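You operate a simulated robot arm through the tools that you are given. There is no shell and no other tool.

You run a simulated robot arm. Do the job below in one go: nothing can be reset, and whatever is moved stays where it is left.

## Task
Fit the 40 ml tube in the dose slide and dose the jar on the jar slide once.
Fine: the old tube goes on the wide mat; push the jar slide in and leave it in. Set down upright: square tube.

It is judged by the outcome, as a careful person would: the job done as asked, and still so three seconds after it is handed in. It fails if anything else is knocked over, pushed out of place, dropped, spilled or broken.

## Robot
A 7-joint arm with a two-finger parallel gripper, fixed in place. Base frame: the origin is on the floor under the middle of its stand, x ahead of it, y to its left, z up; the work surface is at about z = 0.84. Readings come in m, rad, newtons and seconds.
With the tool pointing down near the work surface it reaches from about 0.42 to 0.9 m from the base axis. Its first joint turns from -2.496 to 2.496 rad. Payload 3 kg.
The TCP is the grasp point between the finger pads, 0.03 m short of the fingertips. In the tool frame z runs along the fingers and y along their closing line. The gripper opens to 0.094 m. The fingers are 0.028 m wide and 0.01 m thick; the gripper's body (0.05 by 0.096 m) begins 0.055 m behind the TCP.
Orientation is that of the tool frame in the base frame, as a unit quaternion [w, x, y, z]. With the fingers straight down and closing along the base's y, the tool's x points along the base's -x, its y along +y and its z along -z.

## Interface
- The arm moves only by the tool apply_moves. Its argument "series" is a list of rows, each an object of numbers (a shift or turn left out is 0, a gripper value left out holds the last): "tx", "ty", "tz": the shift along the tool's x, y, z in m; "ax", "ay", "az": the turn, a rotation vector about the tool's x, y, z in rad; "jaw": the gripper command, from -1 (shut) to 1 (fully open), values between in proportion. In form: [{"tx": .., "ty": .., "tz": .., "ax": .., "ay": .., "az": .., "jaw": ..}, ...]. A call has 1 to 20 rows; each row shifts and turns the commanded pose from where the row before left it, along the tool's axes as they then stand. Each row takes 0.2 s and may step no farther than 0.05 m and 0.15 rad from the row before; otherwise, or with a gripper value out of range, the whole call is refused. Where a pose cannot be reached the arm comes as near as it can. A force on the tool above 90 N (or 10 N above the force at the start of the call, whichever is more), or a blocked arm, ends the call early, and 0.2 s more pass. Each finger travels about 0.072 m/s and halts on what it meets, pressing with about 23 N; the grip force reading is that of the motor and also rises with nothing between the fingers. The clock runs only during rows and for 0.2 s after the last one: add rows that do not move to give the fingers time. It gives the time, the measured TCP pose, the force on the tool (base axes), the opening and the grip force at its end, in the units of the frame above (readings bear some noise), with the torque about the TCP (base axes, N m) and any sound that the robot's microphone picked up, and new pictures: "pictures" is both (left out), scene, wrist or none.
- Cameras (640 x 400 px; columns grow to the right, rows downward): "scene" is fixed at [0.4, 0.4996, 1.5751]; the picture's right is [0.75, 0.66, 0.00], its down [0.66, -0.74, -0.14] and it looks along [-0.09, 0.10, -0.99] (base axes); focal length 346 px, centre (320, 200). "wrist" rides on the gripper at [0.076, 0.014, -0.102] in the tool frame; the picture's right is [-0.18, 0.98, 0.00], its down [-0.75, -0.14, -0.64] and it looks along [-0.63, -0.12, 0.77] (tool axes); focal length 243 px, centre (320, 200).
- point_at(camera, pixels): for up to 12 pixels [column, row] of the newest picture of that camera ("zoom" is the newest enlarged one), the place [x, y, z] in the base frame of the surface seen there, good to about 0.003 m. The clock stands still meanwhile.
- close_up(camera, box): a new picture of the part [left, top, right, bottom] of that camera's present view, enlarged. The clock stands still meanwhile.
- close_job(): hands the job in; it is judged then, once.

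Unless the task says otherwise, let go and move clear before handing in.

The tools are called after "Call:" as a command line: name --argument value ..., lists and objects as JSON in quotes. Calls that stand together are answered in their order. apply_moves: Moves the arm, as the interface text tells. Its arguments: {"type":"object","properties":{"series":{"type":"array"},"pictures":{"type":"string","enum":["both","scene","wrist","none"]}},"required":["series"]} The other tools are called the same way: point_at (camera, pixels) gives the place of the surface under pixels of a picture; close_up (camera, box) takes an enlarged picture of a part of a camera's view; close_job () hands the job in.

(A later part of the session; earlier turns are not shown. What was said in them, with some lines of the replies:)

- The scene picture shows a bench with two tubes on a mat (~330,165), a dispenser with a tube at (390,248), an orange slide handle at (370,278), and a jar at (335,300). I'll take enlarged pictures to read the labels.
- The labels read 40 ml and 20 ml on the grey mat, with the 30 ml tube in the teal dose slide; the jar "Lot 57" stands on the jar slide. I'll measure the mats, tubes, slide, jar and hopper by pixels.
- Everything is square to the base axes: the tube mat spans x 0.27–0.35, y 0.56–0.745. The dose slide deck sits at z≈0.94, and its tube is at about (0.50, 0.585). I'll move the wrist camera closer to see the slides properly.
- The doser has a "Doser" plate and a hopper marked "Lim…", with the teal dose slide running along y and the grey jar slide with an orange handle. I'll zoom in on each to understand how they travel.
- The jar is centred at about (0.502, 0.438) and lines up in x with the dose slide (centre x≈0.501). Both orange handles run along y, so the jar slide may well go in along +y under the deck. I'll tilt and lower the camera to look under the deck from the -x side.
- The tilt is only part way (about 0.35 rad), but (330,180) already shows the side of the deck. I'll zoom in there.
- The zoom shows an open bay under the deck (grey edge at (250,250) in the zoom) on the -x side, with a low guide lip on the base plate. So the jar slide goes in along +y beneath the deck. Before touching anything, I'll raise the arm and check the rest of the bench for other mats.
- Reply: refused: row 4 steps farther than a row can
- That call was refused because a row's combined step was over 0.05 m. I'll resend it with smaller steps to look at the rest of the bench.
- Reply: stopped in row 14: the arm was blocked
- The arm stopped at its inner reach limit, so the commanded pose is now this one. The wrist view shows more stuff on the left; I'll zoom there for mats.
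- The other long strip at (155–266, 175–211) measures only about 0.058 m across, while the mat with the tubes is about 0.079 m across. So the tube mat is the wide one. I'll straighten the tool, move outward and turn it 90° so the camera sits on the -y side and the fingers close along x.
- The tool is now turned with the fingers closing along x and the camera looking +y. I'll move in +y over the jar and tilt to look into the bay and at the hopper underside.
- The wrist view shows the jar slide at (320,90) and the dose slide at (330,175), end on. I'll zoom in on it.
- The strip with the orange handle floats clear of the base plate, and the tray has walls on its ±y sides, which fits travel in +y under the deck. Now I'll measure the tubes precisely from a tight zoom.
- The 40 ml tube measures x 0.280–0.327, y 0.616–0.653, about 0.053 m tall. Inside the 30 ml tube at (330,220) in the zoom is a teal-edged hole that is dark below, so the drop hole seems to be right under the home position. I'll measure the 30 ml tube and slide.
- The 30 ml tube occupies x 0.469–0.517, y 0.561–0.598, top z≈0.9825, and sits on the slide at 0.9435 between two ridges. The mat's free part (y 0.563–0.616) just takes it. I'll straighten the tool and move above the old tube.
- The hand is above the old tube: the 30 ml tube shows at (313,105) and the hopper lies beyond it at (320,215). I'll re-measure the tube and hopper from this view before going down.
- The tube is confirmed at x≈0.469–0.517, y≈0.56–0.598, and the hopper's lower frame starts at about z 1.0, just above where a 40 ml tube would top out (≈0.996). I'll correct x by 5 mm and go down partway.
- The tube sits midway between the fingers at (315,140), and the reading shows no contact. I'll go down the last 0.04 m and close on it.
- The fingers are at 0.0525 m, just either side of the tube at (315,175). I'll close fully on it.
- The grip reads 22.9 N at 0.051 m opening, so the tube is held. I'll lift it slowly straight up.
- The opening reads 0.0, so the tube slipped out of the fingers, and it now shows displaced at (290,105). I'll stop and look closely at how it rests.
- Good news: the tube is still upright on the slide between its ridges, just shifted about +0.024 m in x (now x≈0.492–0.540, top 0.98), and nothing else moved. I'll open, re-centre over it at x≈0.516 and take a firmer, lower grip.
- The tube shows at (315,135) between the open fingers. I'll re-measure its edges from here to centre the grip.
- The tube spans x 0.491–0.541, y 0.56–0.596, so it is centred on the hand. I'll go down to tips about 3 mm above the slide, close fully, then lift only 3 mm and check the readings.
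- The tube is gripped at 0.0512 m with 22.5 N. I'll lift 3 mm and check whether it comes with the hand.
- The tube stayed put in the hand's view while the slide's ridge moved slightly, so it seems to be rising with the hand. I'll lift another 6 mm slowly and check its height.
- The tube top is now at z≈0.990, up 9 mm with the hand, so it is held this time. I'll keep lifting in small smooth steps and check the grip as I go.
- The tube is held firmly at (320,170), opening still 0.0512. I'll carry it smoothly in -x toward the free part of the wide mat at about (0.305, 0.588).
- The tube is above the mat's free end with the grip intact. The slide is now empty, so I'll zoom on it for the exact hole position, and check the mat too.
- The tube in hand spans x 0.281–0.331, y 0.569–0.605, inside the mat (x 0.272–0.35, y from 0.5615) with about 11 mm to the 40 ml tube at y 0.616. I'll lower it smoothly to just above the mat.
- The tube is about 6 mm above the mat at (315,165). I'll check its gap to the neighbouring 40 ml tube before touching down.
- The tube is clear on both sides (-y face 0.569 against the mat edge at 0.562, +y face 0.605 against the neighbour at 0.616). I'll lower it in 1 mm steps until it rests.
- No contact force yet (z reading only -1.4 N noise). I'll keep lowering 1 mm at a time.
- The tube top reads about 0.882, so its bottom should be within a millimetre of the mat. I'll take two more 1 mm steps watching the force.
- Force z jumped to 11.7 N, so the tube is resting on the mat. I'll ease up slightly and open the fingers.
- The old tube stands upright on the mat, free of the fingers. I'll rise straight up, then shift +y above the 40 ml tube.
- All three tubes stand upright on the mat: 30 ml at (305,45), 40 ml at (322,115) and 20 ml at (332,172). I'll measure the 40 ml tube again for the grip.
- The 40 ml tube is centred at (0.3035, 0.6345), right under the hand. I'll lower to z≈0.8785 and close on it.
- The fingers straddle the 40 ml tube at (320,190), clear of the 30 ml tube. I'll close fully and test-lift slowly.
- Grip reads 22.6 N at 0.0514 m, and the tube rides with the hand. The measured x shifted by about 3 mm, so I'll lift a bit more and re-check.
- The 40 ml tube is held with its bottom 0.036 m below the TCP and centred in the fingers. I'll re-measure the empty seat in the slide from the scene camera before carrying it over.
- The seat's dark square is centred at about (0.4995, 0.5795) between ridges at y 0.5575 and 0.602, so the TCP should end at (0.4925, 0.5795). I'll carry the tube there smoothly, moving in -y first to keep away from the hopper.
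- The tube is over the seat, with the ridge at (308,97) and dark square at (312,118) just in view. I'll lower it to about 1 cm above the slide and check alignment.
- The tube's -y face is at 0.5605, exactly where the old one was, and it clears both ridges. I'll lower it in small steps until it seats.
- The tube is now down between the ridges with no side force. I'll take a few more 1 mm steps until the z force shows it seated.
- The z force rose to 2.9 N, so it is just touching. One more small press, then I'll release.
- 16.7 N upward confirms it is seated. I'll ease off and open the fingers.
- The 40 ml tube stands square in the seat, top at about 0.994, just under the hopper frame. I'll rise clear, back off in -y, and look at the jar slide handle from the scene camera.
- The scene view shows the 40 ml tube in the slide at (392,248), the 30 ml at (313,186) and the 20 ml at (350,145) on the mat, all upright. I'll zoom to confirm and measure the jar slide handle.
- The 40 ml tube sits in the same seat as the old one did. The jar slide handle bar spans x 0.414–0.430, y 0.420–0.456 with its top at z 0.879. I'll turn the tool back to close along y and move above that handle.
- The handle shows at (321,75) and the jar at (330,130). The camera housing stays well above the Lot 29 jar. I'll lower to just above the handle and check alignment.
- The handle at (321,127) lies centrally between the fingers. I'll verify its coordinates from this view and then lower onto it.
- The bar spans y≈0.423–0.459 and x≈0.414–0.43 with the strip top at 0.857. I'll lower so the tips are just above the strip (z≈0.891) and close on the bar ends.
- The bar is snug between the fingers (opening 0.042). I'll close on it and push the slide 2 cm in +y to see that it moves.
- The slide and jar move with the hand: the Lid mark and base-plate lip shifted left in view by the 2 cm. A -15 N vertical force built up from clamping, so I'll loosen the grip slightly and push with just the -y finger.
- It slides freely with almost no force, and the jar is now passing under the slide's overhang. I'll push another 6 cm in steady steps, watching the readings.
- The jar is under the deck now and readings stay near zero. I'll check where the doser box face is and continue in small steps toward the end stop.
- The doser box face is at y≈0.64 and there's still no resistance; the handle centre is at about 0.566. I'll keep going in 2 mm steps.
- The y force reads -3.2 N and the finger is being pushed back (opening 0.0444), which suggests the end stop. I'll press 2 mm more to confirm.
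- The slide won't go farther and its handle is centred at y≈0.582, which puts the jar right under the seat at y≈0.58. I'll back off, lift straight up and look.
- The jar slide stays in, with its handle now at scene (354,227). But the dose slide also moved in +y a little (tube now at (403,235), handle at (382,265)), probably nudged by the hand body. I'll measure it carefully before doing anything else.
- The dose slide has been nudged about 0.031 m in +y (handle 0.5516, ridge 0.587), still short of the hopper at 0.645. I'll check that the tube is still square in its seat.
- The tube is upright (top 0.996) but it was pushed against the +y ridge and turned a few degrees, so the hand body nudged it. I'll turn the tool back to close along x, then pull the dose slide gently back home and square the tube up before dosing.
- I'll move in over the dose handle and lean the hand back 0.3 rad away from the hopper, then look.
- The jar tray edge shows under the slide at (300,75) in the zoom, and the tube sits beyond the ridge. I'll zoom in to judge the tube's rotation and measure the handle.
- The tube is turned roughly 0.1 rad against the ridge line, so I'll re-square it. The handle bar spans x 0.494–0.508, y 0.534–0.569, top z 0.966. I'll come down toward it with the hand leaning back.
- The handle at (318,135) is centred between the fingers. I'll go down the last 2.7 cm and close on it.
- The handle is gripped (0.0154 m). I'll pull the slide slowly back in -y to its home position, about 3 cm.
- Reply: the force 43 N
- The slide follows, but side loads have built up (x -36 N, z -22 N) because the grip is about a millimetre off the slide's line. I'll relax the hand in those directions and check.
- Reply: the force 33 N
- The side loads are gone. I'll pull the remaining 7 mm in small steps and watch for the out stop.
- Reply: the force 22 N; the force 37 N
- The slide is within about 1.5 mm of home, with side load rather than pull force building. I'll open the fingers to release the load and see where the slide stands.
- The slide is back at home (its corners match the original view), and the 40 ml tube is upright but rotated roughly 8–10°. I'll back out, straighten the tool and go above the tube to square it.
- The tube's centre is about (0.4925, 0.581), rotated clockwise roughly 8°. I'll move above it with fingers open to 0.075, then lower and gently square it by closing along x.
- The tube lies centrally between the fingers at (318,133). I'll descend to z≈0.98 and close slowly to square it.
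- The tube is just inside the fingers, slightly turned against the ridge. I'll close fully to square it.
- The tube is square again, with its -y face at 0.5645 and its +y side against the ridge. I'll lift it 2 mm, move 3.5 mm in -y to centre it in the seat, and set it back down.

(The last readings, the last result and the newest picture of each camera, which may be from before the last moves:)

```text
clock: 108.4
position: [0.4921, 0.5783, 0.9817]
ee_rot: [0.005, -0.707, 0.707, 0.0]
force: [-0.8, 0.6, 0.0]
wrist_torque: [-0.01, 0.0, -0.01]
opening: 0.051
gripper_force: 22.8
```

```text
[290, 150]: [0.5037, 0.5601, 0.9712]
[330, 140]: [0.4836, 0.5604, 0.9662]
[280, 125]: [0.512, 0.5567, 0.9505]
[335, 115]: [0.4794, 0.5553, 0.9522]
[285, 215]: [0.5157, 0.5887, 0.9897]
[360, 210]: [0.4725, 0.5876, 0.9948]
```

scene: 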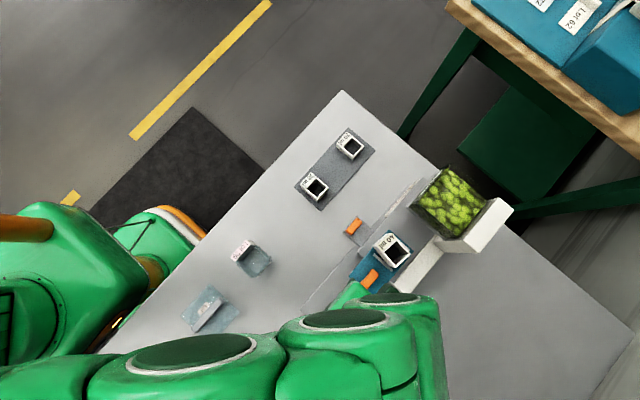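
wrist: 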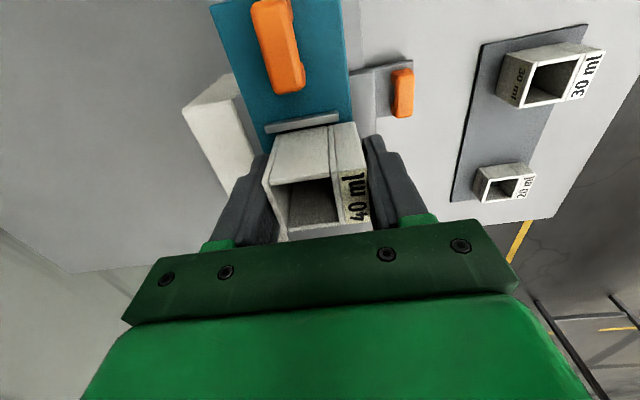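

The tube is centred now (-y face at 0.560). I'll lower the last bit until it touches and then release.

Call:
apply_moves --series '[{"tz": 0.0007}, {}, {}]' --pictures "none"

Call:
apply_moves --series '[{"tz": 0.0007}, {}, {}]' --pictures "none"

```text
clock: 109.2
position: [0.4938, 0.5786, 0.9817]
ee_rot: [0.005, -0.707, 0.707, 0.001]
force: [0.3, 0.4, 0.2]
wrist_torque: [0.01, -0.03, -0.04]
opening: 0.0515
gripper_force: 23.7
```

```text
clock: 110.0
position: [0.493, 0.5799, 0.9812]
ee_rot: [-0.005, 0.707, -0.707, 0.0]
force: [-0.1, 0.3, 0.7]
wrist_torque: [0.01, 0.0, -0.03]
opening: 0.0517
gripper_force: 22.9
```

Call:
apply_moves --series '[{"tz": 0.0008}, {}, {}]' --pictures "none"

Call:
apply_moves --series '[{"tz": 0.0008}, {}, {}]' --pictures "none"

```text
clock: 110.8
position: [0.4925, 0.5786, 0.9812]
ee_rot: [-0.005, 0.707, -0.707, 0.0]
force: [0.7, -0.6, 8.8]
wrist_torque: [-0.02, 0.13, -0.02]
opening: 0.0512
gripper_force: 23.0
```

```text
clock: 111.6
position: [0.4926, 0.5792, 0.9792]
ee_rot: [-0.005, 0.707, -0.707, 0.0]
force: [0.4, -0.4, 21.4]
wrist_torque: [-0.01, 0.07, 0.02]
opening: 0.0512
gripper_force: 23.3
```

The z force of 21 N shows it is seated. I'll ease off, open, and rise clear of the tube.

Call:
apply_moves --series '[{"tz": -0.0014}, {}, {"jaw": 0.2}, {"jaw": 0.3}, {"jaw": 0.45}, {"jaw": 0.6}, {}, {"tz": -0.005}, {"tz": -0.015}, {"tz": -0.03}, {"tz": -0.04}, {"tz": -0.03}, {"tx": 0.04}, {"tx": 0.04}, {"tx": 0.025}, {}, {}]'

Call:
close_up --camera "scene" --box '[345, 220, 425, 305]'

Call:
close_up --camera "wrist" --box '[240, 80, 420, 240]'

```text
clock: 115.2
position: [0.4936, 0.4735, 1.0982]
ee_rot: [0.005, -0.707, 0.707, 0.0]
force: [-0.5, -0.1, -1.0]
wrist_torque: [0.01, 0.01, -0.03]
opening: 0.075
gripper_force: 0.0
```

scene: 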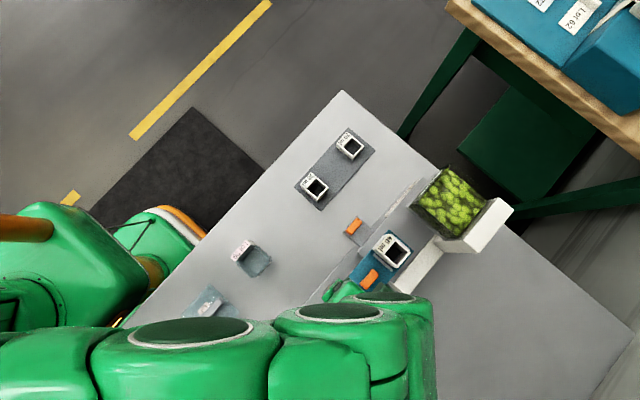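
wrist: 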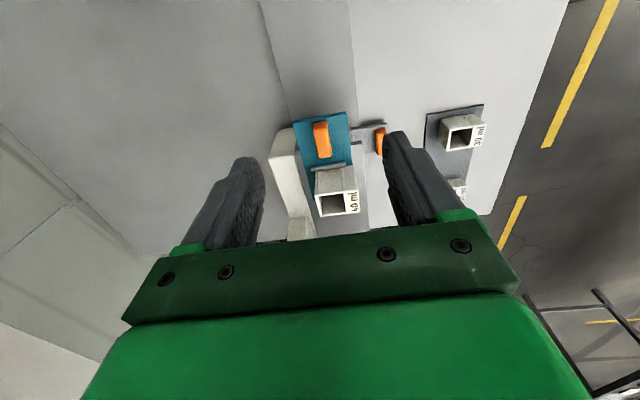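

```text
4.71 times, centred on (385, 262) of scene
```

zoom: 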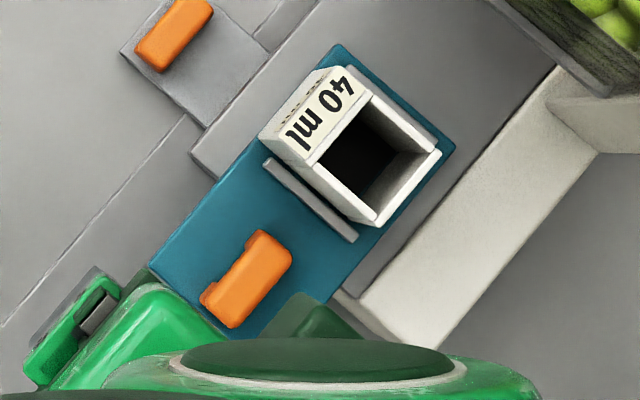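

```text
2.50 times, centred on (330, 160) of wrist
```

zoom: 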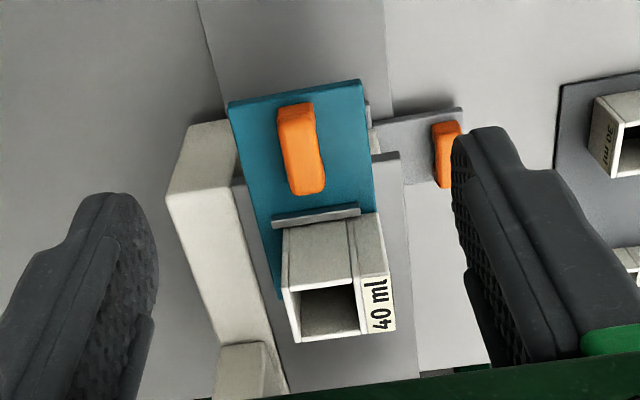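

Everything is in place: tube square in its seat, dose slide home, jar slide in. I'll lean the hand back 0.3 rad, close the fingers, and come down behind the dose handle so I can push it in without side load.

Call:
apply_moves --series '[{"ay": -0.15, "jaw": -1}, {"ay": -0.15}, {"ty": -0.005}, {"tx": 0.013, "tz": 0.035}, {"tx": 0.013, "tz": 0.035}, {"tx": 0.0144, "tz": 0.02}, {}, {}]'

Call:
close_up --camera "wrist" --box '[230, 60, 410, 240]'

```text
clock: 117.0
position: [0.4984, 0.4612, 1.0015]
ee_rot: [-0.11, 0.699, -0.698, -0.106]
force: [0.4, 0.4, 0.2]
wrist_torque: [0.01, -0.03, -0.04]
opening: 0.0
gripper_force: 22.4
```

scene: 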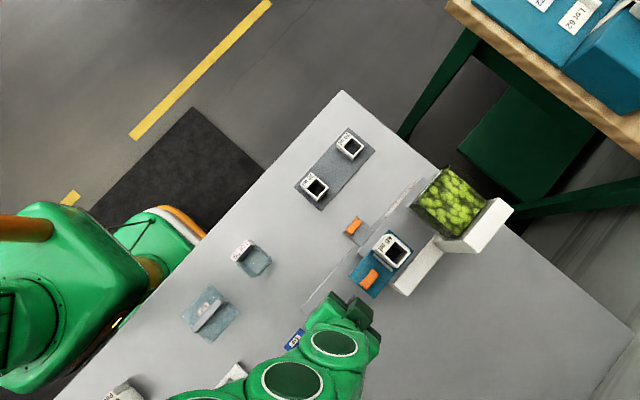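
wrist: 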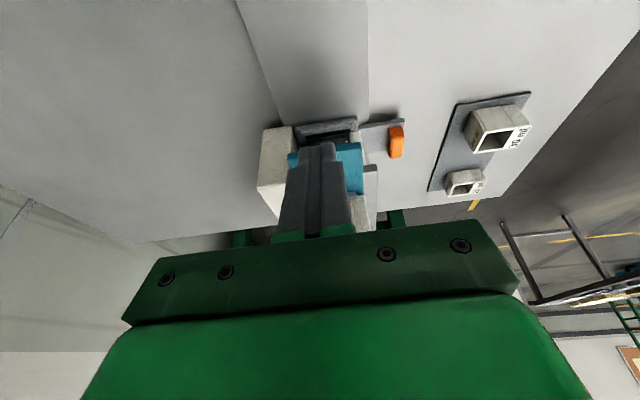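

```text
2.22 times, centred on (320, 150) of wrist
```

zoom: 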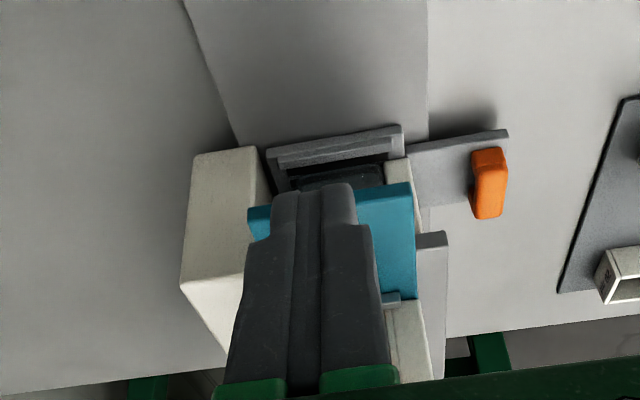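

The closed fingers are right behind the handle. I'll lower the last 2 cm, then start pushing in +y with readings.

Call:
apply_moves --series '[{"tx": 0.003, "tz": 0.01}, {"tx": 0.003, "tz": 0.0096}, {}, {"tx": -0.0048, "tz": 0.0015}, {"tx": -0.0048, "tz": 0.0015}, {}]' --pictures "none"

```text
clock: 118.4
position: [0.4978, 0.4718, 0.9805]
ee_rot: [-0.11, 0.7, -0.698, -0.106]
force: [0.0, -1.0, 0.8]
wrist_torque: [-0.01, -0.02, 0.0]
opening: 0.0
gripper_force: 23.0
```

No contact yet at y=0.472. I'll push on 3 cm in 5 mm rows.

Call:
apply_moves --series '[{"tx": -0.0048, "tz": 0.0015}, {"tx": -0.0048, "tz": 0.0015}, {"tx": -0.0048, "tz": 0.0015}, {"tx": -0.0048, "tz": 0.0015}, {"tx": -0.0048, "tz": 0.0015}, {"tx": -0.0048, "tz": 0.0015}, {}]'

Call:
close_up --camera "scene" --box '[345, 200, 465, 305]'

```text
clock: 120.0
position: [0.4984, 0.5013, 0.98]
ee_rot: [0.111, -0.699, 0.699, 0.106]
force: [0.2, 0.6, -0.9]
wrist_torque: [-0.01, -0.01, -0.04]
opening: 0.0
gripper_force: 23.1
```

scene: 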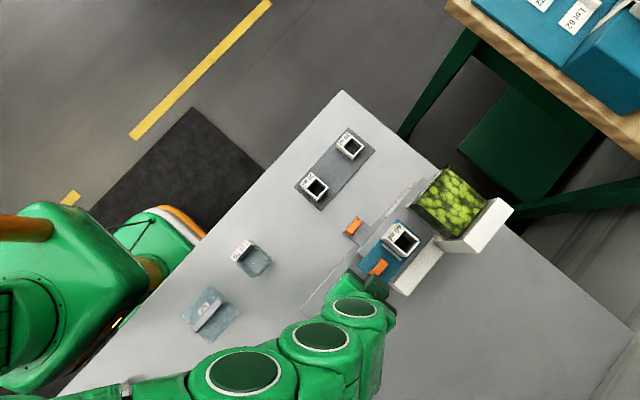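
wrist: 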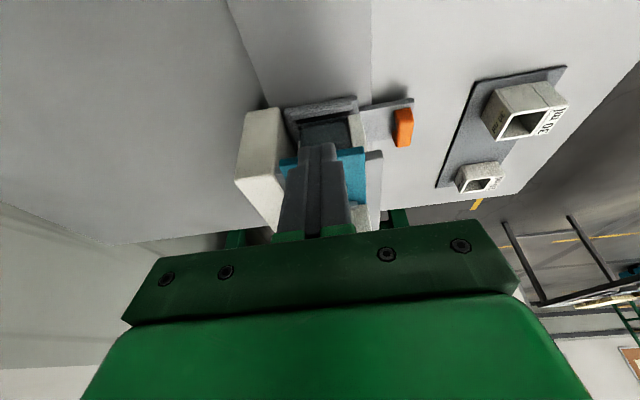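

```text
3.81 times, centred on (405, 252) of scene
```

zoom: 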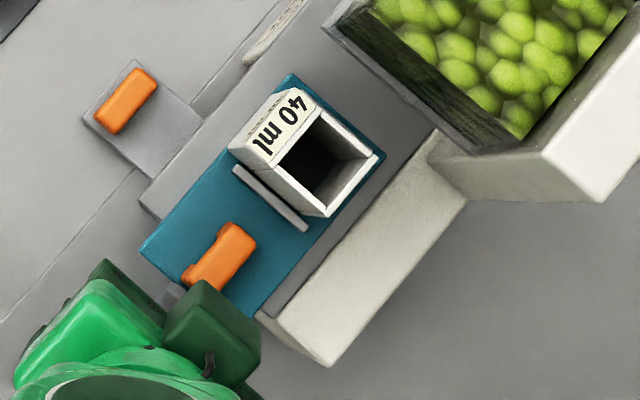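

The slide and tube move in together, straight and with no load. I'll push to where the tube begins to pass under the hopper edge and check it clears.

Call:
apply_moves --series '[{"tx": -0.0048, "tz": 0.0015}, {"tx": -0.0048, "tz": 0.0015}, {"tx": -0.0048, "tz": 0.0015}, {"tx": -0.0048, "tz": 0.0015}, {"tx": -0.0048, "tz": 0.0015}, {"tx": -0.0038, "tz": 0.0012}, {"tx": -0.0029, "tz": 0.0009}, {}]' --pictures "scene"

Call:
close_up --camera "scene" --box '[365, 195, 465, 285]'

```text
clock: 121.8
position: [0.4982, 0.5346, 0.9825]
ee_rot: [-0.11, 0.7, -0.698, -0.107]
force: [0.1, -0.6, -0.4]
wrist_torque: [0.0, -0.01, -0.01]
opening: 0.0002
gripper_force: 22.4
```

scene: 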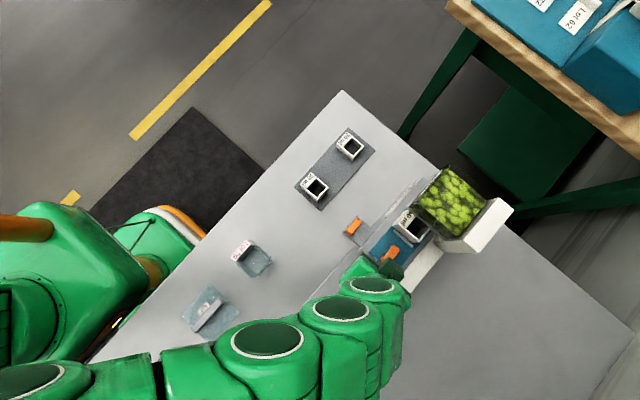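

```text
4.44 times, centred on (415, 240) of scene
```

zoom: 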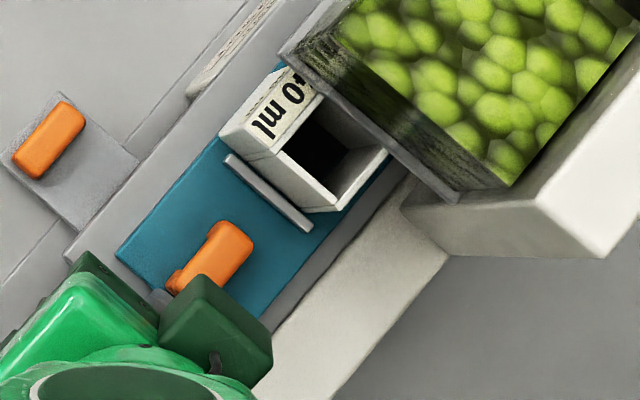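

The tube is sliding cleanly under the hopper edge at (385,150) in the zoom. I'll continue, slowing as I approach the full-in position.

Call:
apply_moves --series '[{"tx": -0.0038, "tz": 0.0012}, {"tx": -0.0048, "tz": 0.0015}, {"tx": -0.0048, "tz": 0.0015}, {"tx": -0.0048, "tz": 0.0015}, {"tx": -0.0048, "tz": 0.0015}, {"tx": -0.0048, "tz": 0.0015}, {"tx": -0.0029, "tz": 0.0009}, {}]' --pictures "scene"

Call:
close_up --camera "scene" --box '[365, 195, 465, 285]'

```text
clock: 123.6
position: [0.4978, 0.5678, 0.9816]
ee_rot: [-0.11, 0.699, -0.698, -0.106]
force: [-1.2, -0.1, -0.1]
wrist_torque: [0.03, -0.03, 0.04]
opening: 0.0
gripper_force: 22.7
```

scene: 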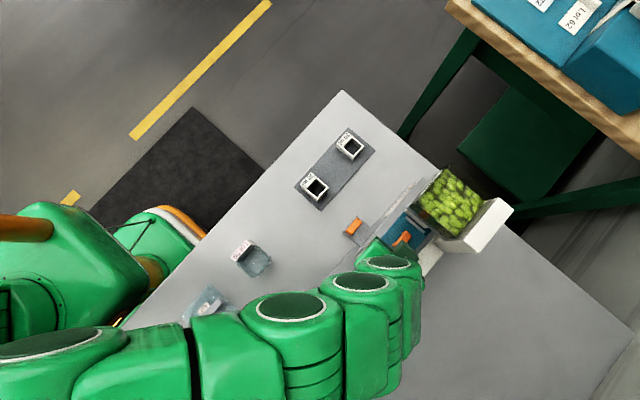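

```text
4.44 times, centred on (415, 240) of scene
```

zoom: 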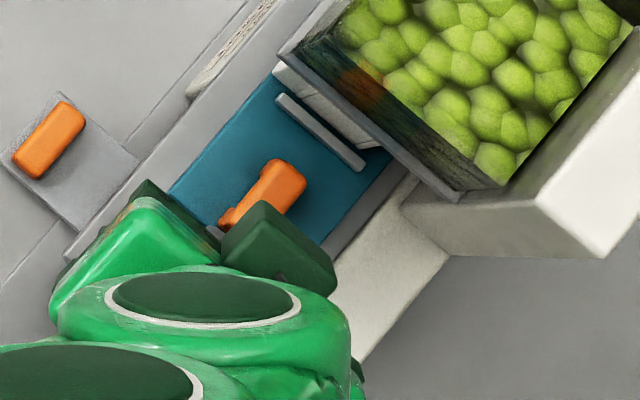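

The tube is almost fully under the hopper and the force is still nil. I'll continue in 3 mm and then 2 mm steps to find the in stop.

Call:
apply_moves --series '[{"tx": -0.0029, "tz": 0.0009}, {"tx": -0.0029, "tz": 0.0009}, {"tx": -0.0019, "tz": 0.0006}, {}]' --pictures "none"

Call:
apply_moves --series '[{"tx": -0.0019, "tz": 0.0006}, {"tx": -0.0019, "tz": 0.0006}, {}]' --pictures "none"

```text
clock: 124.5
position: [0.4986, 0.5701, 0.98]
ee_rot: [-0.106, 0.699, -0.699, -0.105]
force: [-5.3, -37.8, 10.5]
wrist_torque: [-0.67, 0.23, 0.11]
opening: 0.0003
gripper_force: 22.9
stopped in row 4: the force on the tool passed its limit at 94 N (the readings are from after the stop); the commanded pose is now the measured one
```

```text
clock: 125.1
position: [0.4993, 0.5688, 0.9808]
ee_rot: [0.103, -0.7, 0.7, 0.103]
force: [-6.3, -39.2, 9.3]
wrist_torque: [-0.78, 0.38, 0.13]
opening: 0.0
gripper_force: 22.7
stopped in row 2: the force on the tool passed its limit at 96 N (the readings are from after the stop); the commanded pose is now the measured one
```

The slide hit firm resistance at y≈0.569, a travel of about 0.09 m, which looks like the in stop. I'll back off to take the load away and look.

Call:
apply_moves --series '[{"tx": 0.0019, "tz": -0.0006}, {"tx": 0.0029, "tz": -0.0009}, {}, {}]'

Call:
close_up --camera "scene" --box '[365, 195, 465, 285]'

Call:
close_up --camera "wrist" --box '[230, 60, 410, 240]'

```text
clock: 126.1
position: [0.4984, 0.5668, 0.9802]
ee_rot: [0.105, -0.699, 0.7, 0.102]
force: [-0.7, -0.2, -0.4]
wrist_torque: [0.01, -0.02, 0.01]
opening: 0.0
gripper_force: 23.6
```

scene: 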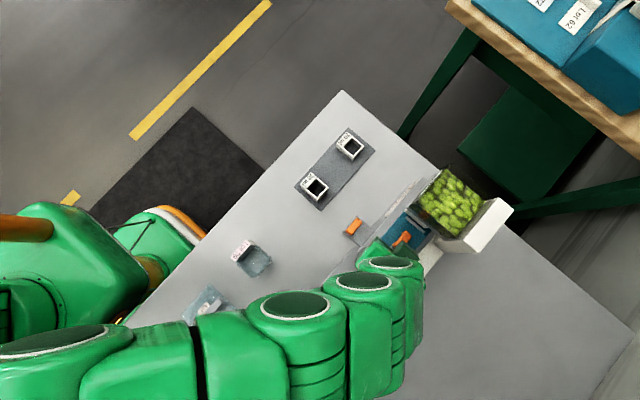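
wrist: 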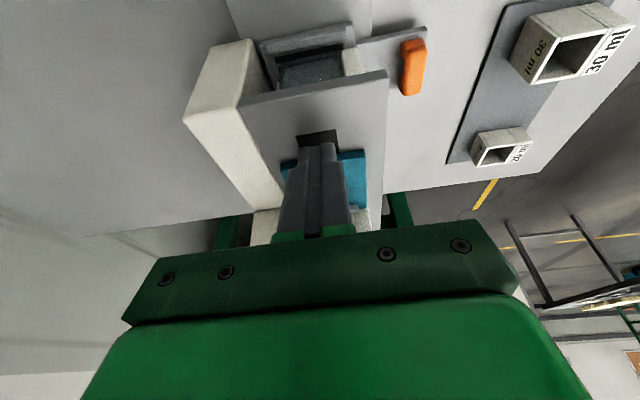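

```text
4.44 times, centred on (415, 240) of scene
```

zoom: 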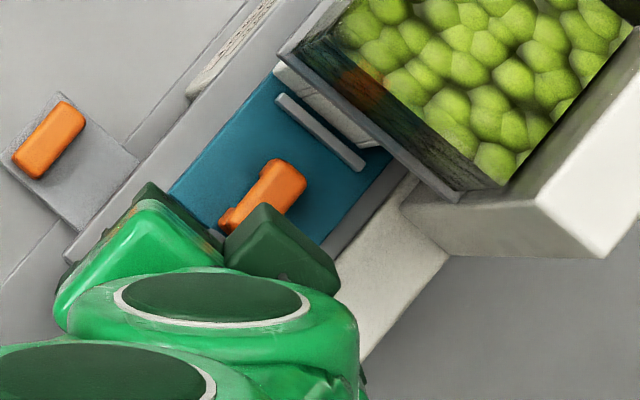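

```text
2.22 times, centred on (320, 150) of wrist
```

zoom: 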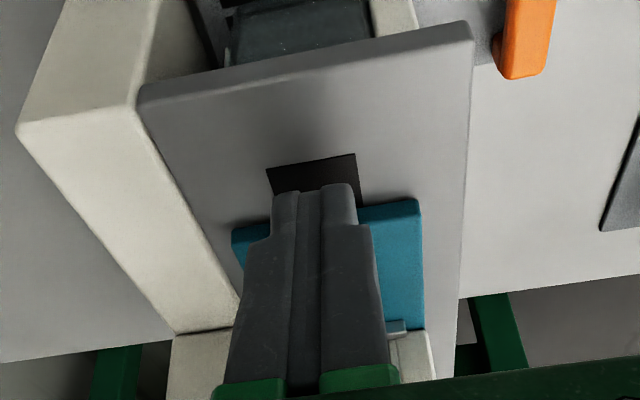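

At the in stop, the deck's drop hole is now exposed at zoom (315,175) of the wrist view. No sound has been reported, so I'll measure exactly how far the slide is in and the hopper's extent.

Call:
point_at --camera "scene" --pixels '[[402, 238], [408, 231], [396, 246], [418, 230], [420, 235], [425, 228], [413, 223], [430, 240], [408, 208], [446, 240], [441, 169], [483, 197]]'

Call:
point_at --camera "wrist" --pixels '[[300, 137], [336, 130], [318, 135], [290, 160], [360, 152], [250, 95], [385, 75], [330, 110], [320, 70]]'

Call:
close_up --camera "scene" --box '[395, 205, 455, 250]'

```text
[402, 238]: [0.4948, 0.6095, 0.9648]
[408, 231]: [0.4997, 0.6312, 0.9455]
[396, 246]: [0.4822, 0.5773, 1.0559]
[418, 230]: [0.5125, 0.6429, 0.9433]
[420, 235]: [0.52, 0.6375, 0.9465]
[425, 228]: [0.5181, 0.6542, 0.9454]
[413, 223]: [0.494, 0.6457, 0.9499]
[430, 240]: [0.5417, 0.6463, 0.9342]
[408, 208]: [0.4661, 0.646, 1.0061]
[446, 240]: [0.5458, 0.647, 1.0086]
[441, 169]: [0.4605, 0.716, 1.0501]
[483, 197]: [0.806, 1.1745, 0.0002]
```

```text
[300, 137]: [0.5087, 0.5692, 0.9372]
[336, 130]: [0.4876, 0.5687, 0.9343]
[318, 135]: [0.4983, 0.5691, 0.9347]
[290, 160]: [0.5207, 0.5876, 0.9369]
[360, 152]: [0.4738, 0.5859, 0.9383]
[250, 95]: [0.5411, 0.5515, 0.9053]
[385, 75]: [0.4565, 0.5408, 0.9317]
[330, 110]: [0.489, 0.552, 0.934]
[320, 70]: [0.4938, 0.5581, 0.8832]
```

```text
8.89 times, centred on (425, 228) of scene
```

zoom: 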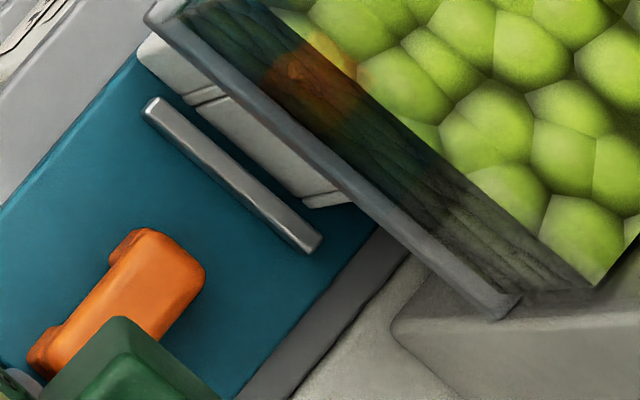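

The slide's ridge is now at y 0.6457, so it has travelled 0.0905 m, a full stroke, with the tube under the hopper. I'll lift over the handle, open the fingers and come down to grip it for the return.

Call:
apply_moves --series '[{"tx": 0.003}, {"tx": -0.0044, "tz": -0.0144}, {"tx": -0.0044, "tz": -0.0144}, {"tx": -0.003, "tz": -0.0095, "jaw": -0.1}, {}, {"tx": -0.0153, "tz": 0.0045}, {"tx": -0.0153, "tz": 0.0045}, {}, {}]'

Call:
close_up --camera "wrist" --box '[230, 60, 410, 240]'

```text
clock: 128.1
position: [0.4985, 0.5958, 1.0188]
ee_rot: [-0.105, 0.7, -0.699, -0.103]
force: [0.3, -0.3, 0.7]
wrist_torque: [-0.03, 0.01, -0.01]
opening: 0.0423
gripper_force: 0.1
```

scene: 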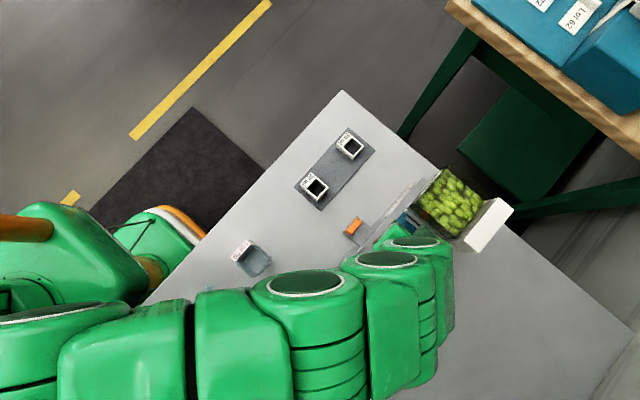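
wrist: 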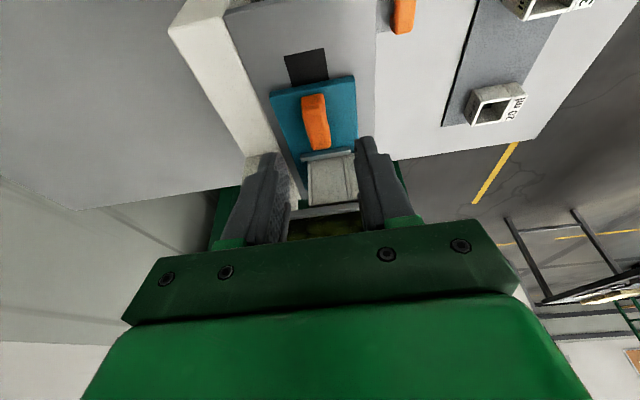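

```text
2.22 times, centred on (320, 150) of wrist
```

zoom: 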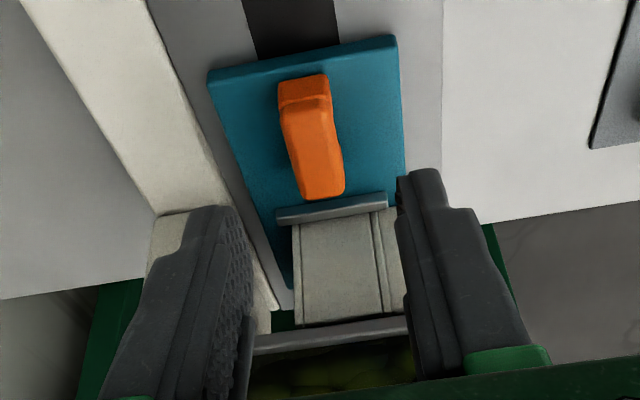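

The handle is between the fingers and the hand is clear of the hopper. I'll lower straight down and close on the handle.

Call:
apply_moves --series '[{"tx": 0.0037, "tz": 0.012}, {"tx": 0.0037, "tz": 0.012}, {"tx": 0.0037, "tz": 0.012}, {}, {}]' --pictures "wrist"

Call:
close_up --camera "wrist" --box '[230, 60, 410, 240]'

Call:
point_at --camera "wrist" --pixels '[[312, 125], [322, 125], [332, 125], [315, 150], [325, 150], [310, 115]]'

```text
clock: 129.3
position: [0.4996, 0.5966, 0.9801]
ee_rot: [0.105, -0.699, 0.7, 0.104]
force: [0.5, -0.2, 0.4]
wrist_torque: [0.01, 0.0, 0.01]
opening: 0.0425
gripper_force: 0.0
```

wrist: 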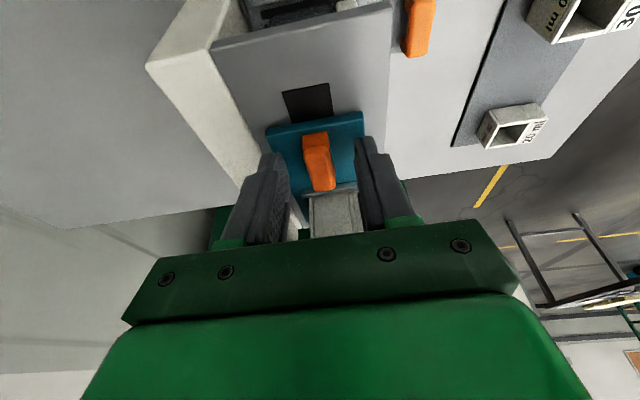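

```text
2.22 times, centred on (320, 150) of wrist
```

zoom: 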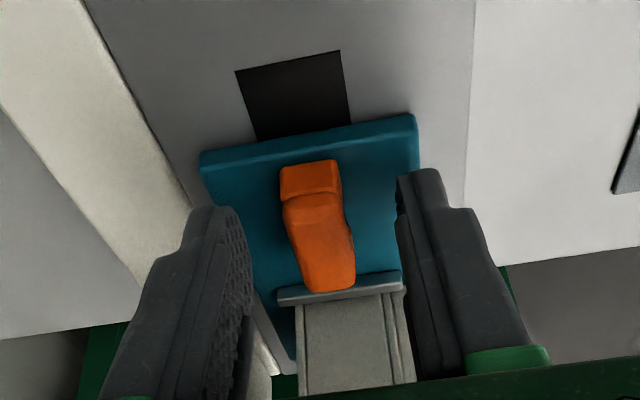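

```text
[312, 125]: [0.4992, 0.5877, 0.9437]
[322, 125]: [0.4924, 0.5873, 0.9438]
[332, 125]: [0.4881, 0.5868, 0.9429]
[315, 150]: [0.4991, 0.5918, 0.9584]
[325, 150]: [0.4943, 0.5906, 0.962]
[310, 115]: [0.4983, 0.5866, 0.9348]
```

The fingers straddle the handle. I'll close gently and check for side load before pulling.

Call:
apply_moves --series '[{"jaw": -0.4, "ty": 0.0005}, {"jaw": -0.6}, {"jaw": -0.75}, {}]' --pictures "none"

```text
clock: 130.3
position: [0.5003, 0.5958, 0.9808]
ee_rot: [0.105, -0.699, 0.7, 0.104]
force: [9.4, -0.4, -1.9]
wrist_torque: [-0.13, -0.19, 0.01]
opening: 0.0157
gripper_force: 45.5
```

Only 9 N of side load; I'll trim it and pull back slowly, checking the readings every 2 cm.

Call:
apply_moves --series '[{"ty": -0.0006}, {"tx": 0.0019, "tz": -0.0006}, {"tx": 0.0029, "tz": -0.0009}, {"tx": 0.0038, "tz": -0.0012}, {"tx": 0.0038, "tz": -0.0012}, {"tx": 0.0038, "tz": -0.0012}, {"tx": 0.0029, "tz": -0.0009}, {}]' --pictures "scene"

Call:
close_up --camera "scene" --box '[365, 195, 465, 285]'

```text
clock: 132.1
position: [0.4993, 0.5758, 0.9802]
ee_rot: [0.105, -0.699, 0.7, 0.103]
force: [11.2, -0.1, -16.1]
wrist_torque: [-0.27, -0.26, 0.02]
opening: 0.0154
gripper_force: 44.7
```

scene: 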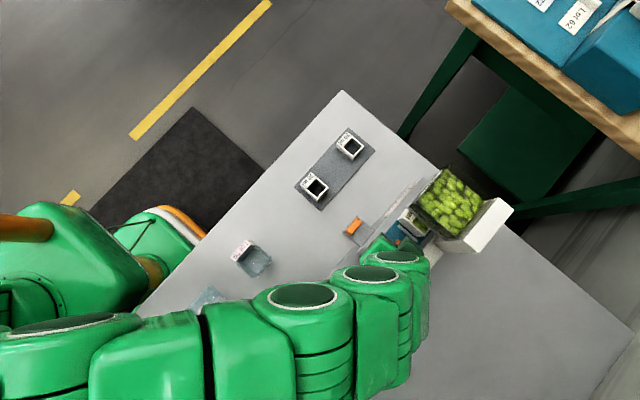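

```text
4.44 times, centred on (415, 240) of scene
```

zoom: 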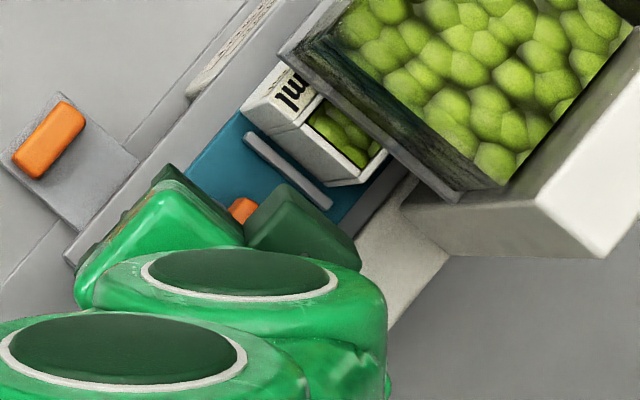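

The tube coming out at zoom (340,130) is filled with green product, so the dose was taken. I'll trim the small side loads and continue pulling back slowly.

Call:
apply_moves --series '[{"ty": -0.0006, "tz": 0.0007}, {"tx": 0.0029, "tz": -0.0009}, {"tx": 0.0038, "tz": -0.0012}, {"tx": 0.0038, "tz": -0.0012}, {"tx": 0.0038, "tz": -0.0012}, {"tx": 0.0038, "tz": -0.0012}, {"tx": 0.0029, "tz": -0.0009}, {}]' --pictures "none"

```text
clock: 133.9
position: [0.5003, 0.5544, 0.982]
ee_rot: [0.105, -0.699, 0.7, 0.103]
force: [-8.8, -0.3, 8.8]
wrist_torque: [0.12, 0.21, 0.07]
opening: 0.0154
gripper_force: 44.9
```

Call:
apply_moves --series '[{"ty": 0.0005, "tz": -0.0004}, {"tx": 0.0029, "tz": -0.0009}, {"tx": 0.0038, "tz": -0.0012}, {"tx": 0.0038, "tz": -0.0012}, {"tx": 0.0038, "tz": -0.0012}, {"tx": 0.0038, "tz": -0.0012}, {"tx": 0.0029, "tz": -0.0009}, {}]' --pictures "scene"

Call:
close_up --camera "scene" --box '[345, 205, 445, 295]'

```text
clock: 135.7
position: [0.5002, 0.5307, 0.9814]
ee_rot: [-0.103, 0.7, -0.699, -0.104]
force: [12.7, -0.8, -30.7]
wrist_torque: [-0.04, -0.25, -0.06]
opening: 0.0155
gripper_force: 45.2
```

scene: 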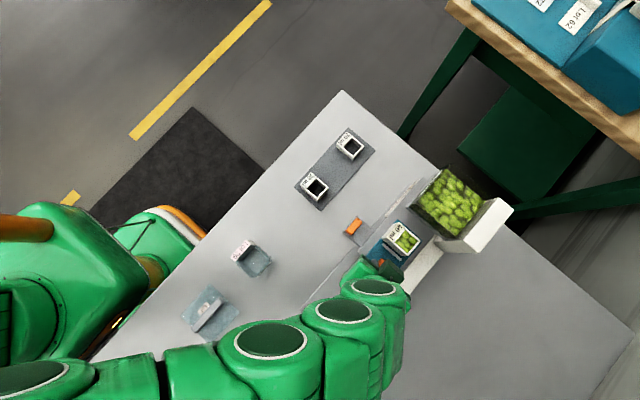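

```text
4.44 times, centred on (395, 250) of scene
```

zoom: 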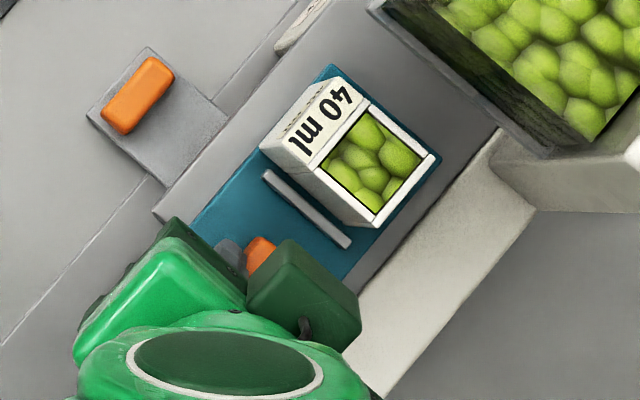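

The full tube is back in the open and still square, about 2.5 cm from home. I'll trim the vertical load and pull on toward the drop position.

Call:
apply_moves --series '[{"ty": -0.0006, "tz": 0.0012, "tx": 0.0003}, {"tx": 0.0029, "tz": -0.0009}, {"tx": 0.0038, "tz": -0.0012}, {"tx": 0.0038, "tz": -0.0012}, {"tx": 0.0038, "tz": -0.0012}, {"tx": 0.0029, "tz": -0.0009}, {}]' --pictures "none"

```text
clock: 137.3
position: [0.499, 0.5142, 0.9815]
ee_rot: [0.106, -0.699, 0.7, 0.104]
force: [-12.9, 0.7, 7.0]
wrist_torque: [1.46, 0.37, 0.1]
opening: 0.0153
gripper_force: 45.0
```

Call:
apply_moves --series '[{"ty": 0.0005}, {"tx": 0.0019, "tz": -0.0006}, {"tx": 0.0019, "tz": -0.0006}, {}]' --pictures "scene"

Call:
close_up --camera "scene" --box '[345, 205, 445, 295]'

```text
clock: 138.3
position: [0.5, 0.5092, 0.982]
ee_rot: [0.105, -0.699, 0.7, 0.103]
force: [3.0, -0.3, 0.6]
wrist_torque: [-0.32, -0.08, 0.09]
opening: 0.0155
gripper_force: 44.8
```

scene: 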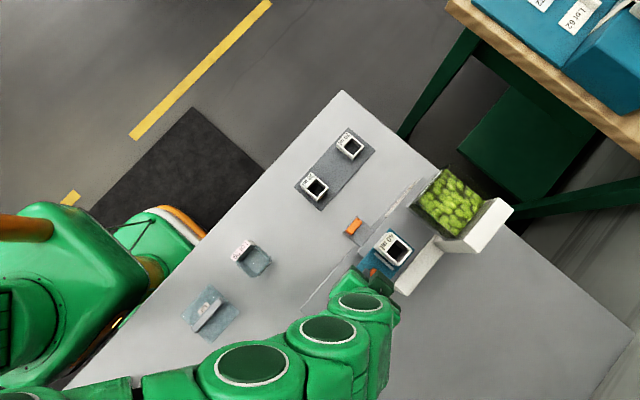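

```text
4.44 times, centred on (395, 250) of scene
```

zoom: 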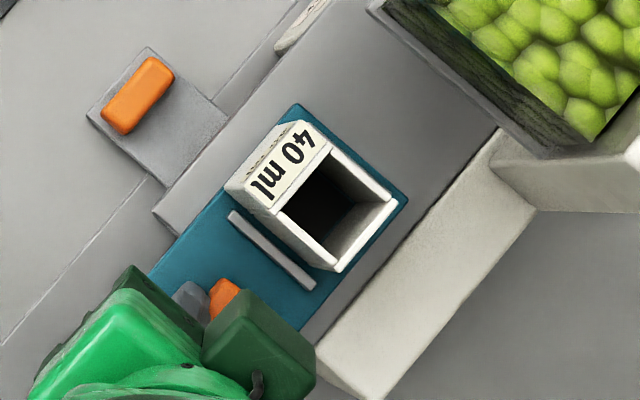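

The tube at zoom (320,210) is empty now, so the dose has dropped into the jar. I'll pull the last 3–4 mm so the dose slide is fully home.

Call:
apply_moves --series '[{"tx": 0.0014, "tz": -0.0004}, {"tx": 0.0014, "tz": -0.0004}, {}]' --pictures "none"

```text
clock: 139.1
position: [0.5003, 0.5066, 0.9825]
ee_rot: [0.105, -0.699, 0.7, 0.103]
force: [9.9, -0.1, -2.4]
wrist_torque: [0.15, -0.24, 0.01]
opening: 0.0155
gripper_force: 45.0
```

Call:
apply_moves --series '[{"tx": 0.001, "tz": -0.0003}, {}]' --pictures "none"

```text
clock: 139.7
position: [0.4998, 0.5062, 0.982]
ee_rot: [-0.104, 0.7, -0.699, -0.104]
force: [11.8, 8.7, -10.2]
wrist_torque: [0.68, -0.32, -0.01]
opening: 0.0154
gripper_force: 44.7
```

The y force of 8.7 N shows the slide is at its home stop. I'll open the fingers and back away upward.

Call:
apply_moves --series '[{"jaw": -0.4}, {"jaw": -0.1}, {}, {}, {"tz": -0.01}, {"tz": -0.03}, {"tz": -0.04}, {"tz": -0.04}, {"ay": 0.15}, {"ay": 0.15}, {"tx": 0.04}, {"tx": 0.045}, {"tx": 0.045}, {}, {}]'

Call:
close_up --camera "scene" --box '[345, 205, 445, 295]'

Call:
close_up --camera "scene" --box '[280, 120, 400, 220]'

Call:
close_up --camera "wrist" --box '[230, 60, 410, 240]'

```text
clock: 142.9
position: [0.5001, 0.3411, 1.0974]
ee_rot: [0.002, 0.707, -0.707, 0.002]
force: [-0.3, 0.2, -0.7]
wrist_torque: [-0.05, -0.01, 0.02]
opening: 0.0423
gripper_force: 0.0
```

scene: 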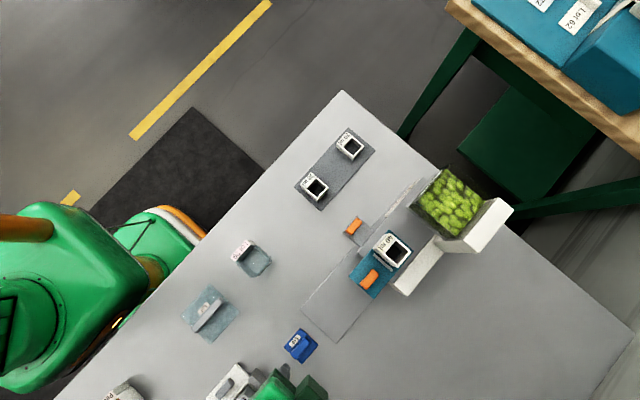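
wrist: 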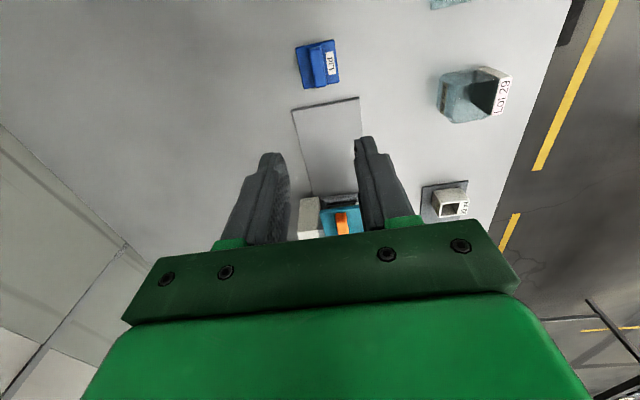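

```text
4.44 times, centred on (395, 250) of scene
```

zoom: 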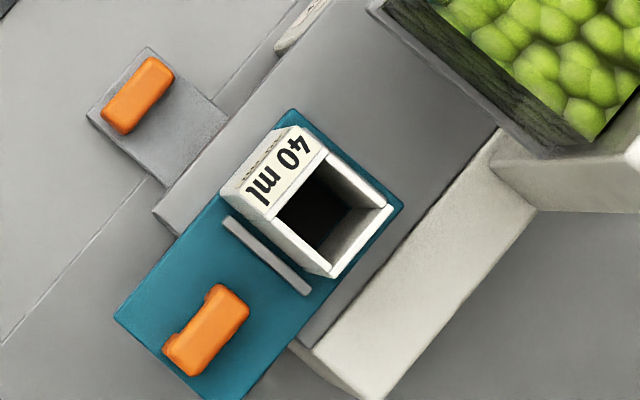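

```text
4.00 times, centred on (340, 170) of scene
```

zoom: 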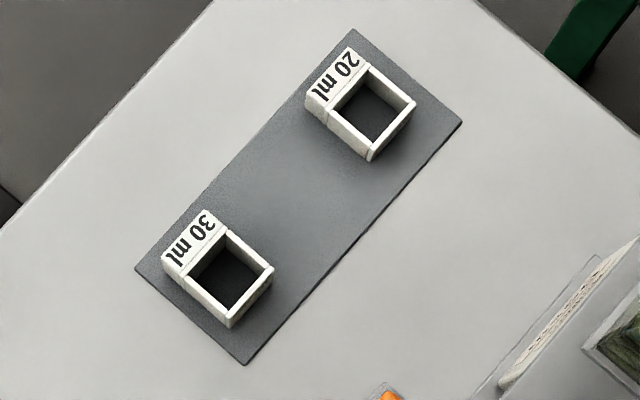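

```text
2.22 times, centred on (320, 150) of wrist
```

zoom: 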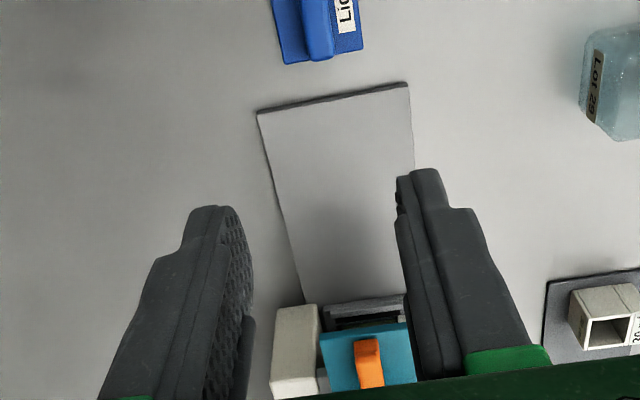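

The 40 ml tube is square in the home seat, the jar slide is still in, and the 30 ml and 20 ml tubes stand upright on the wide mat. I'll tilt the camera to check the jar's contents and look for any spill.

Call:
apply_moves --series '[{"tz": 0.04}, {"ay": -0.15}, {"ay": -0.15}, {"ay": -0.15}, {"ay": -0.1}, {}, {}]' --pictures "wrist"

Call:
close_up --camera "wrist" --box '[270, 80, 400, 220]'

```text
clock: 144.5
position: [0.4989, 0.3399, 1.0564]
ee_rot: [0.192, -0.68, 0.682, 0.19]
force: [-0.7, 0.8, 0.3]
wrist_torque: [0.0, -0.04, 0.01]
opening: 0.0421
gripper_force: 0.1
```

wrist: 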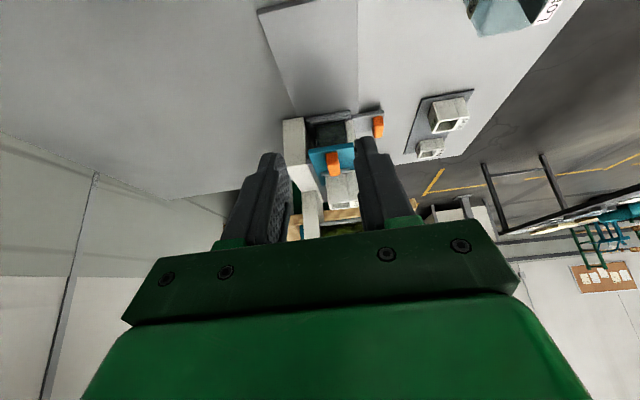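

```text
2.86 times, centred on (335, 150) of wrist
```

zoom: 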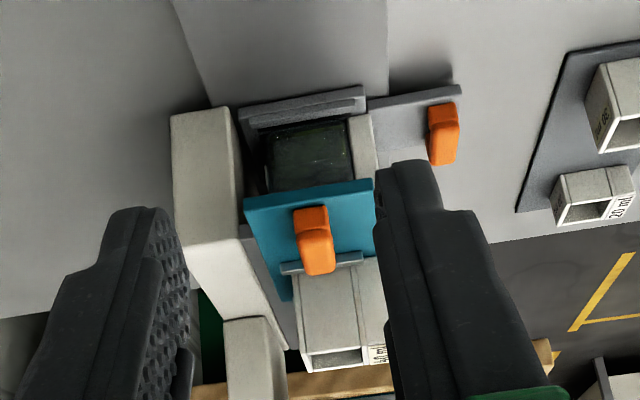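

Call:
close_up --camera "wrist" --box '[300, 105, 370, 155]'

```text
8.00 times, centred on (335, 130) of wrist
```

zoom: 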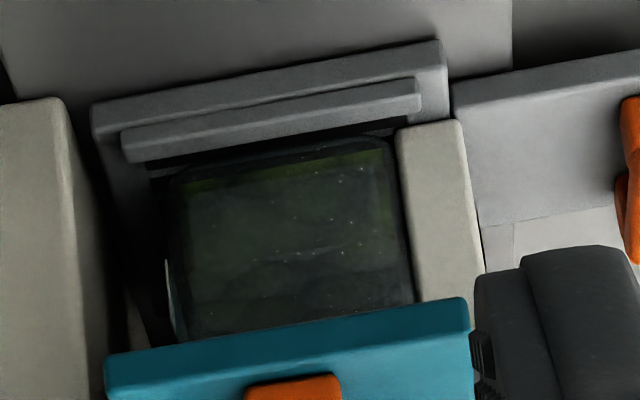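

The zoom shows green product through the jar wall (greenish glass at (290,220)), with no spill on the tray or base plate. The jar slide is in, the 40 ml tube is in the home dose slide, the 30 ml tube stands on the wide mat, and the hand is clear. I'll hand the job in.

Call:
close_job

```text
The job is handed in.
```

The 40 ml tube is fitted in the dose slide, the jar has had one dose, and I've handed the job in.

- **Old tube:** the 30 ml tube stands upright on the wide mat, beside the 20 ml one. Two mats were possible; I took the wide one to be the tube mat, which is about 8 cm across against about 6 cm for the longer strip.
- **Jar slide:** it is pushed in to its stop and left there, with the jar under the drop hole.
- **Dose:** I pushed the dose slide in to its stop once. The tube came back full, emptied at the home position, and the jar now shows green product. I saw no spill.

Some handling did not go cleanly:

- **Slip:** the old tube slipped out of my first grip. It stayed upright on the slide and I picked it up again.
- **Nudge:** while I pushed the jar slide in, the dose slide was pushed about 3 cm in and the new tube turned slightly, most likely by the hand. I pulled the slide home, squared the tube and centred it in its seat before dosing.
- **Force:** I pushed the dose slide into its in stop twice at about 95 N before backing off. I saw no damage.
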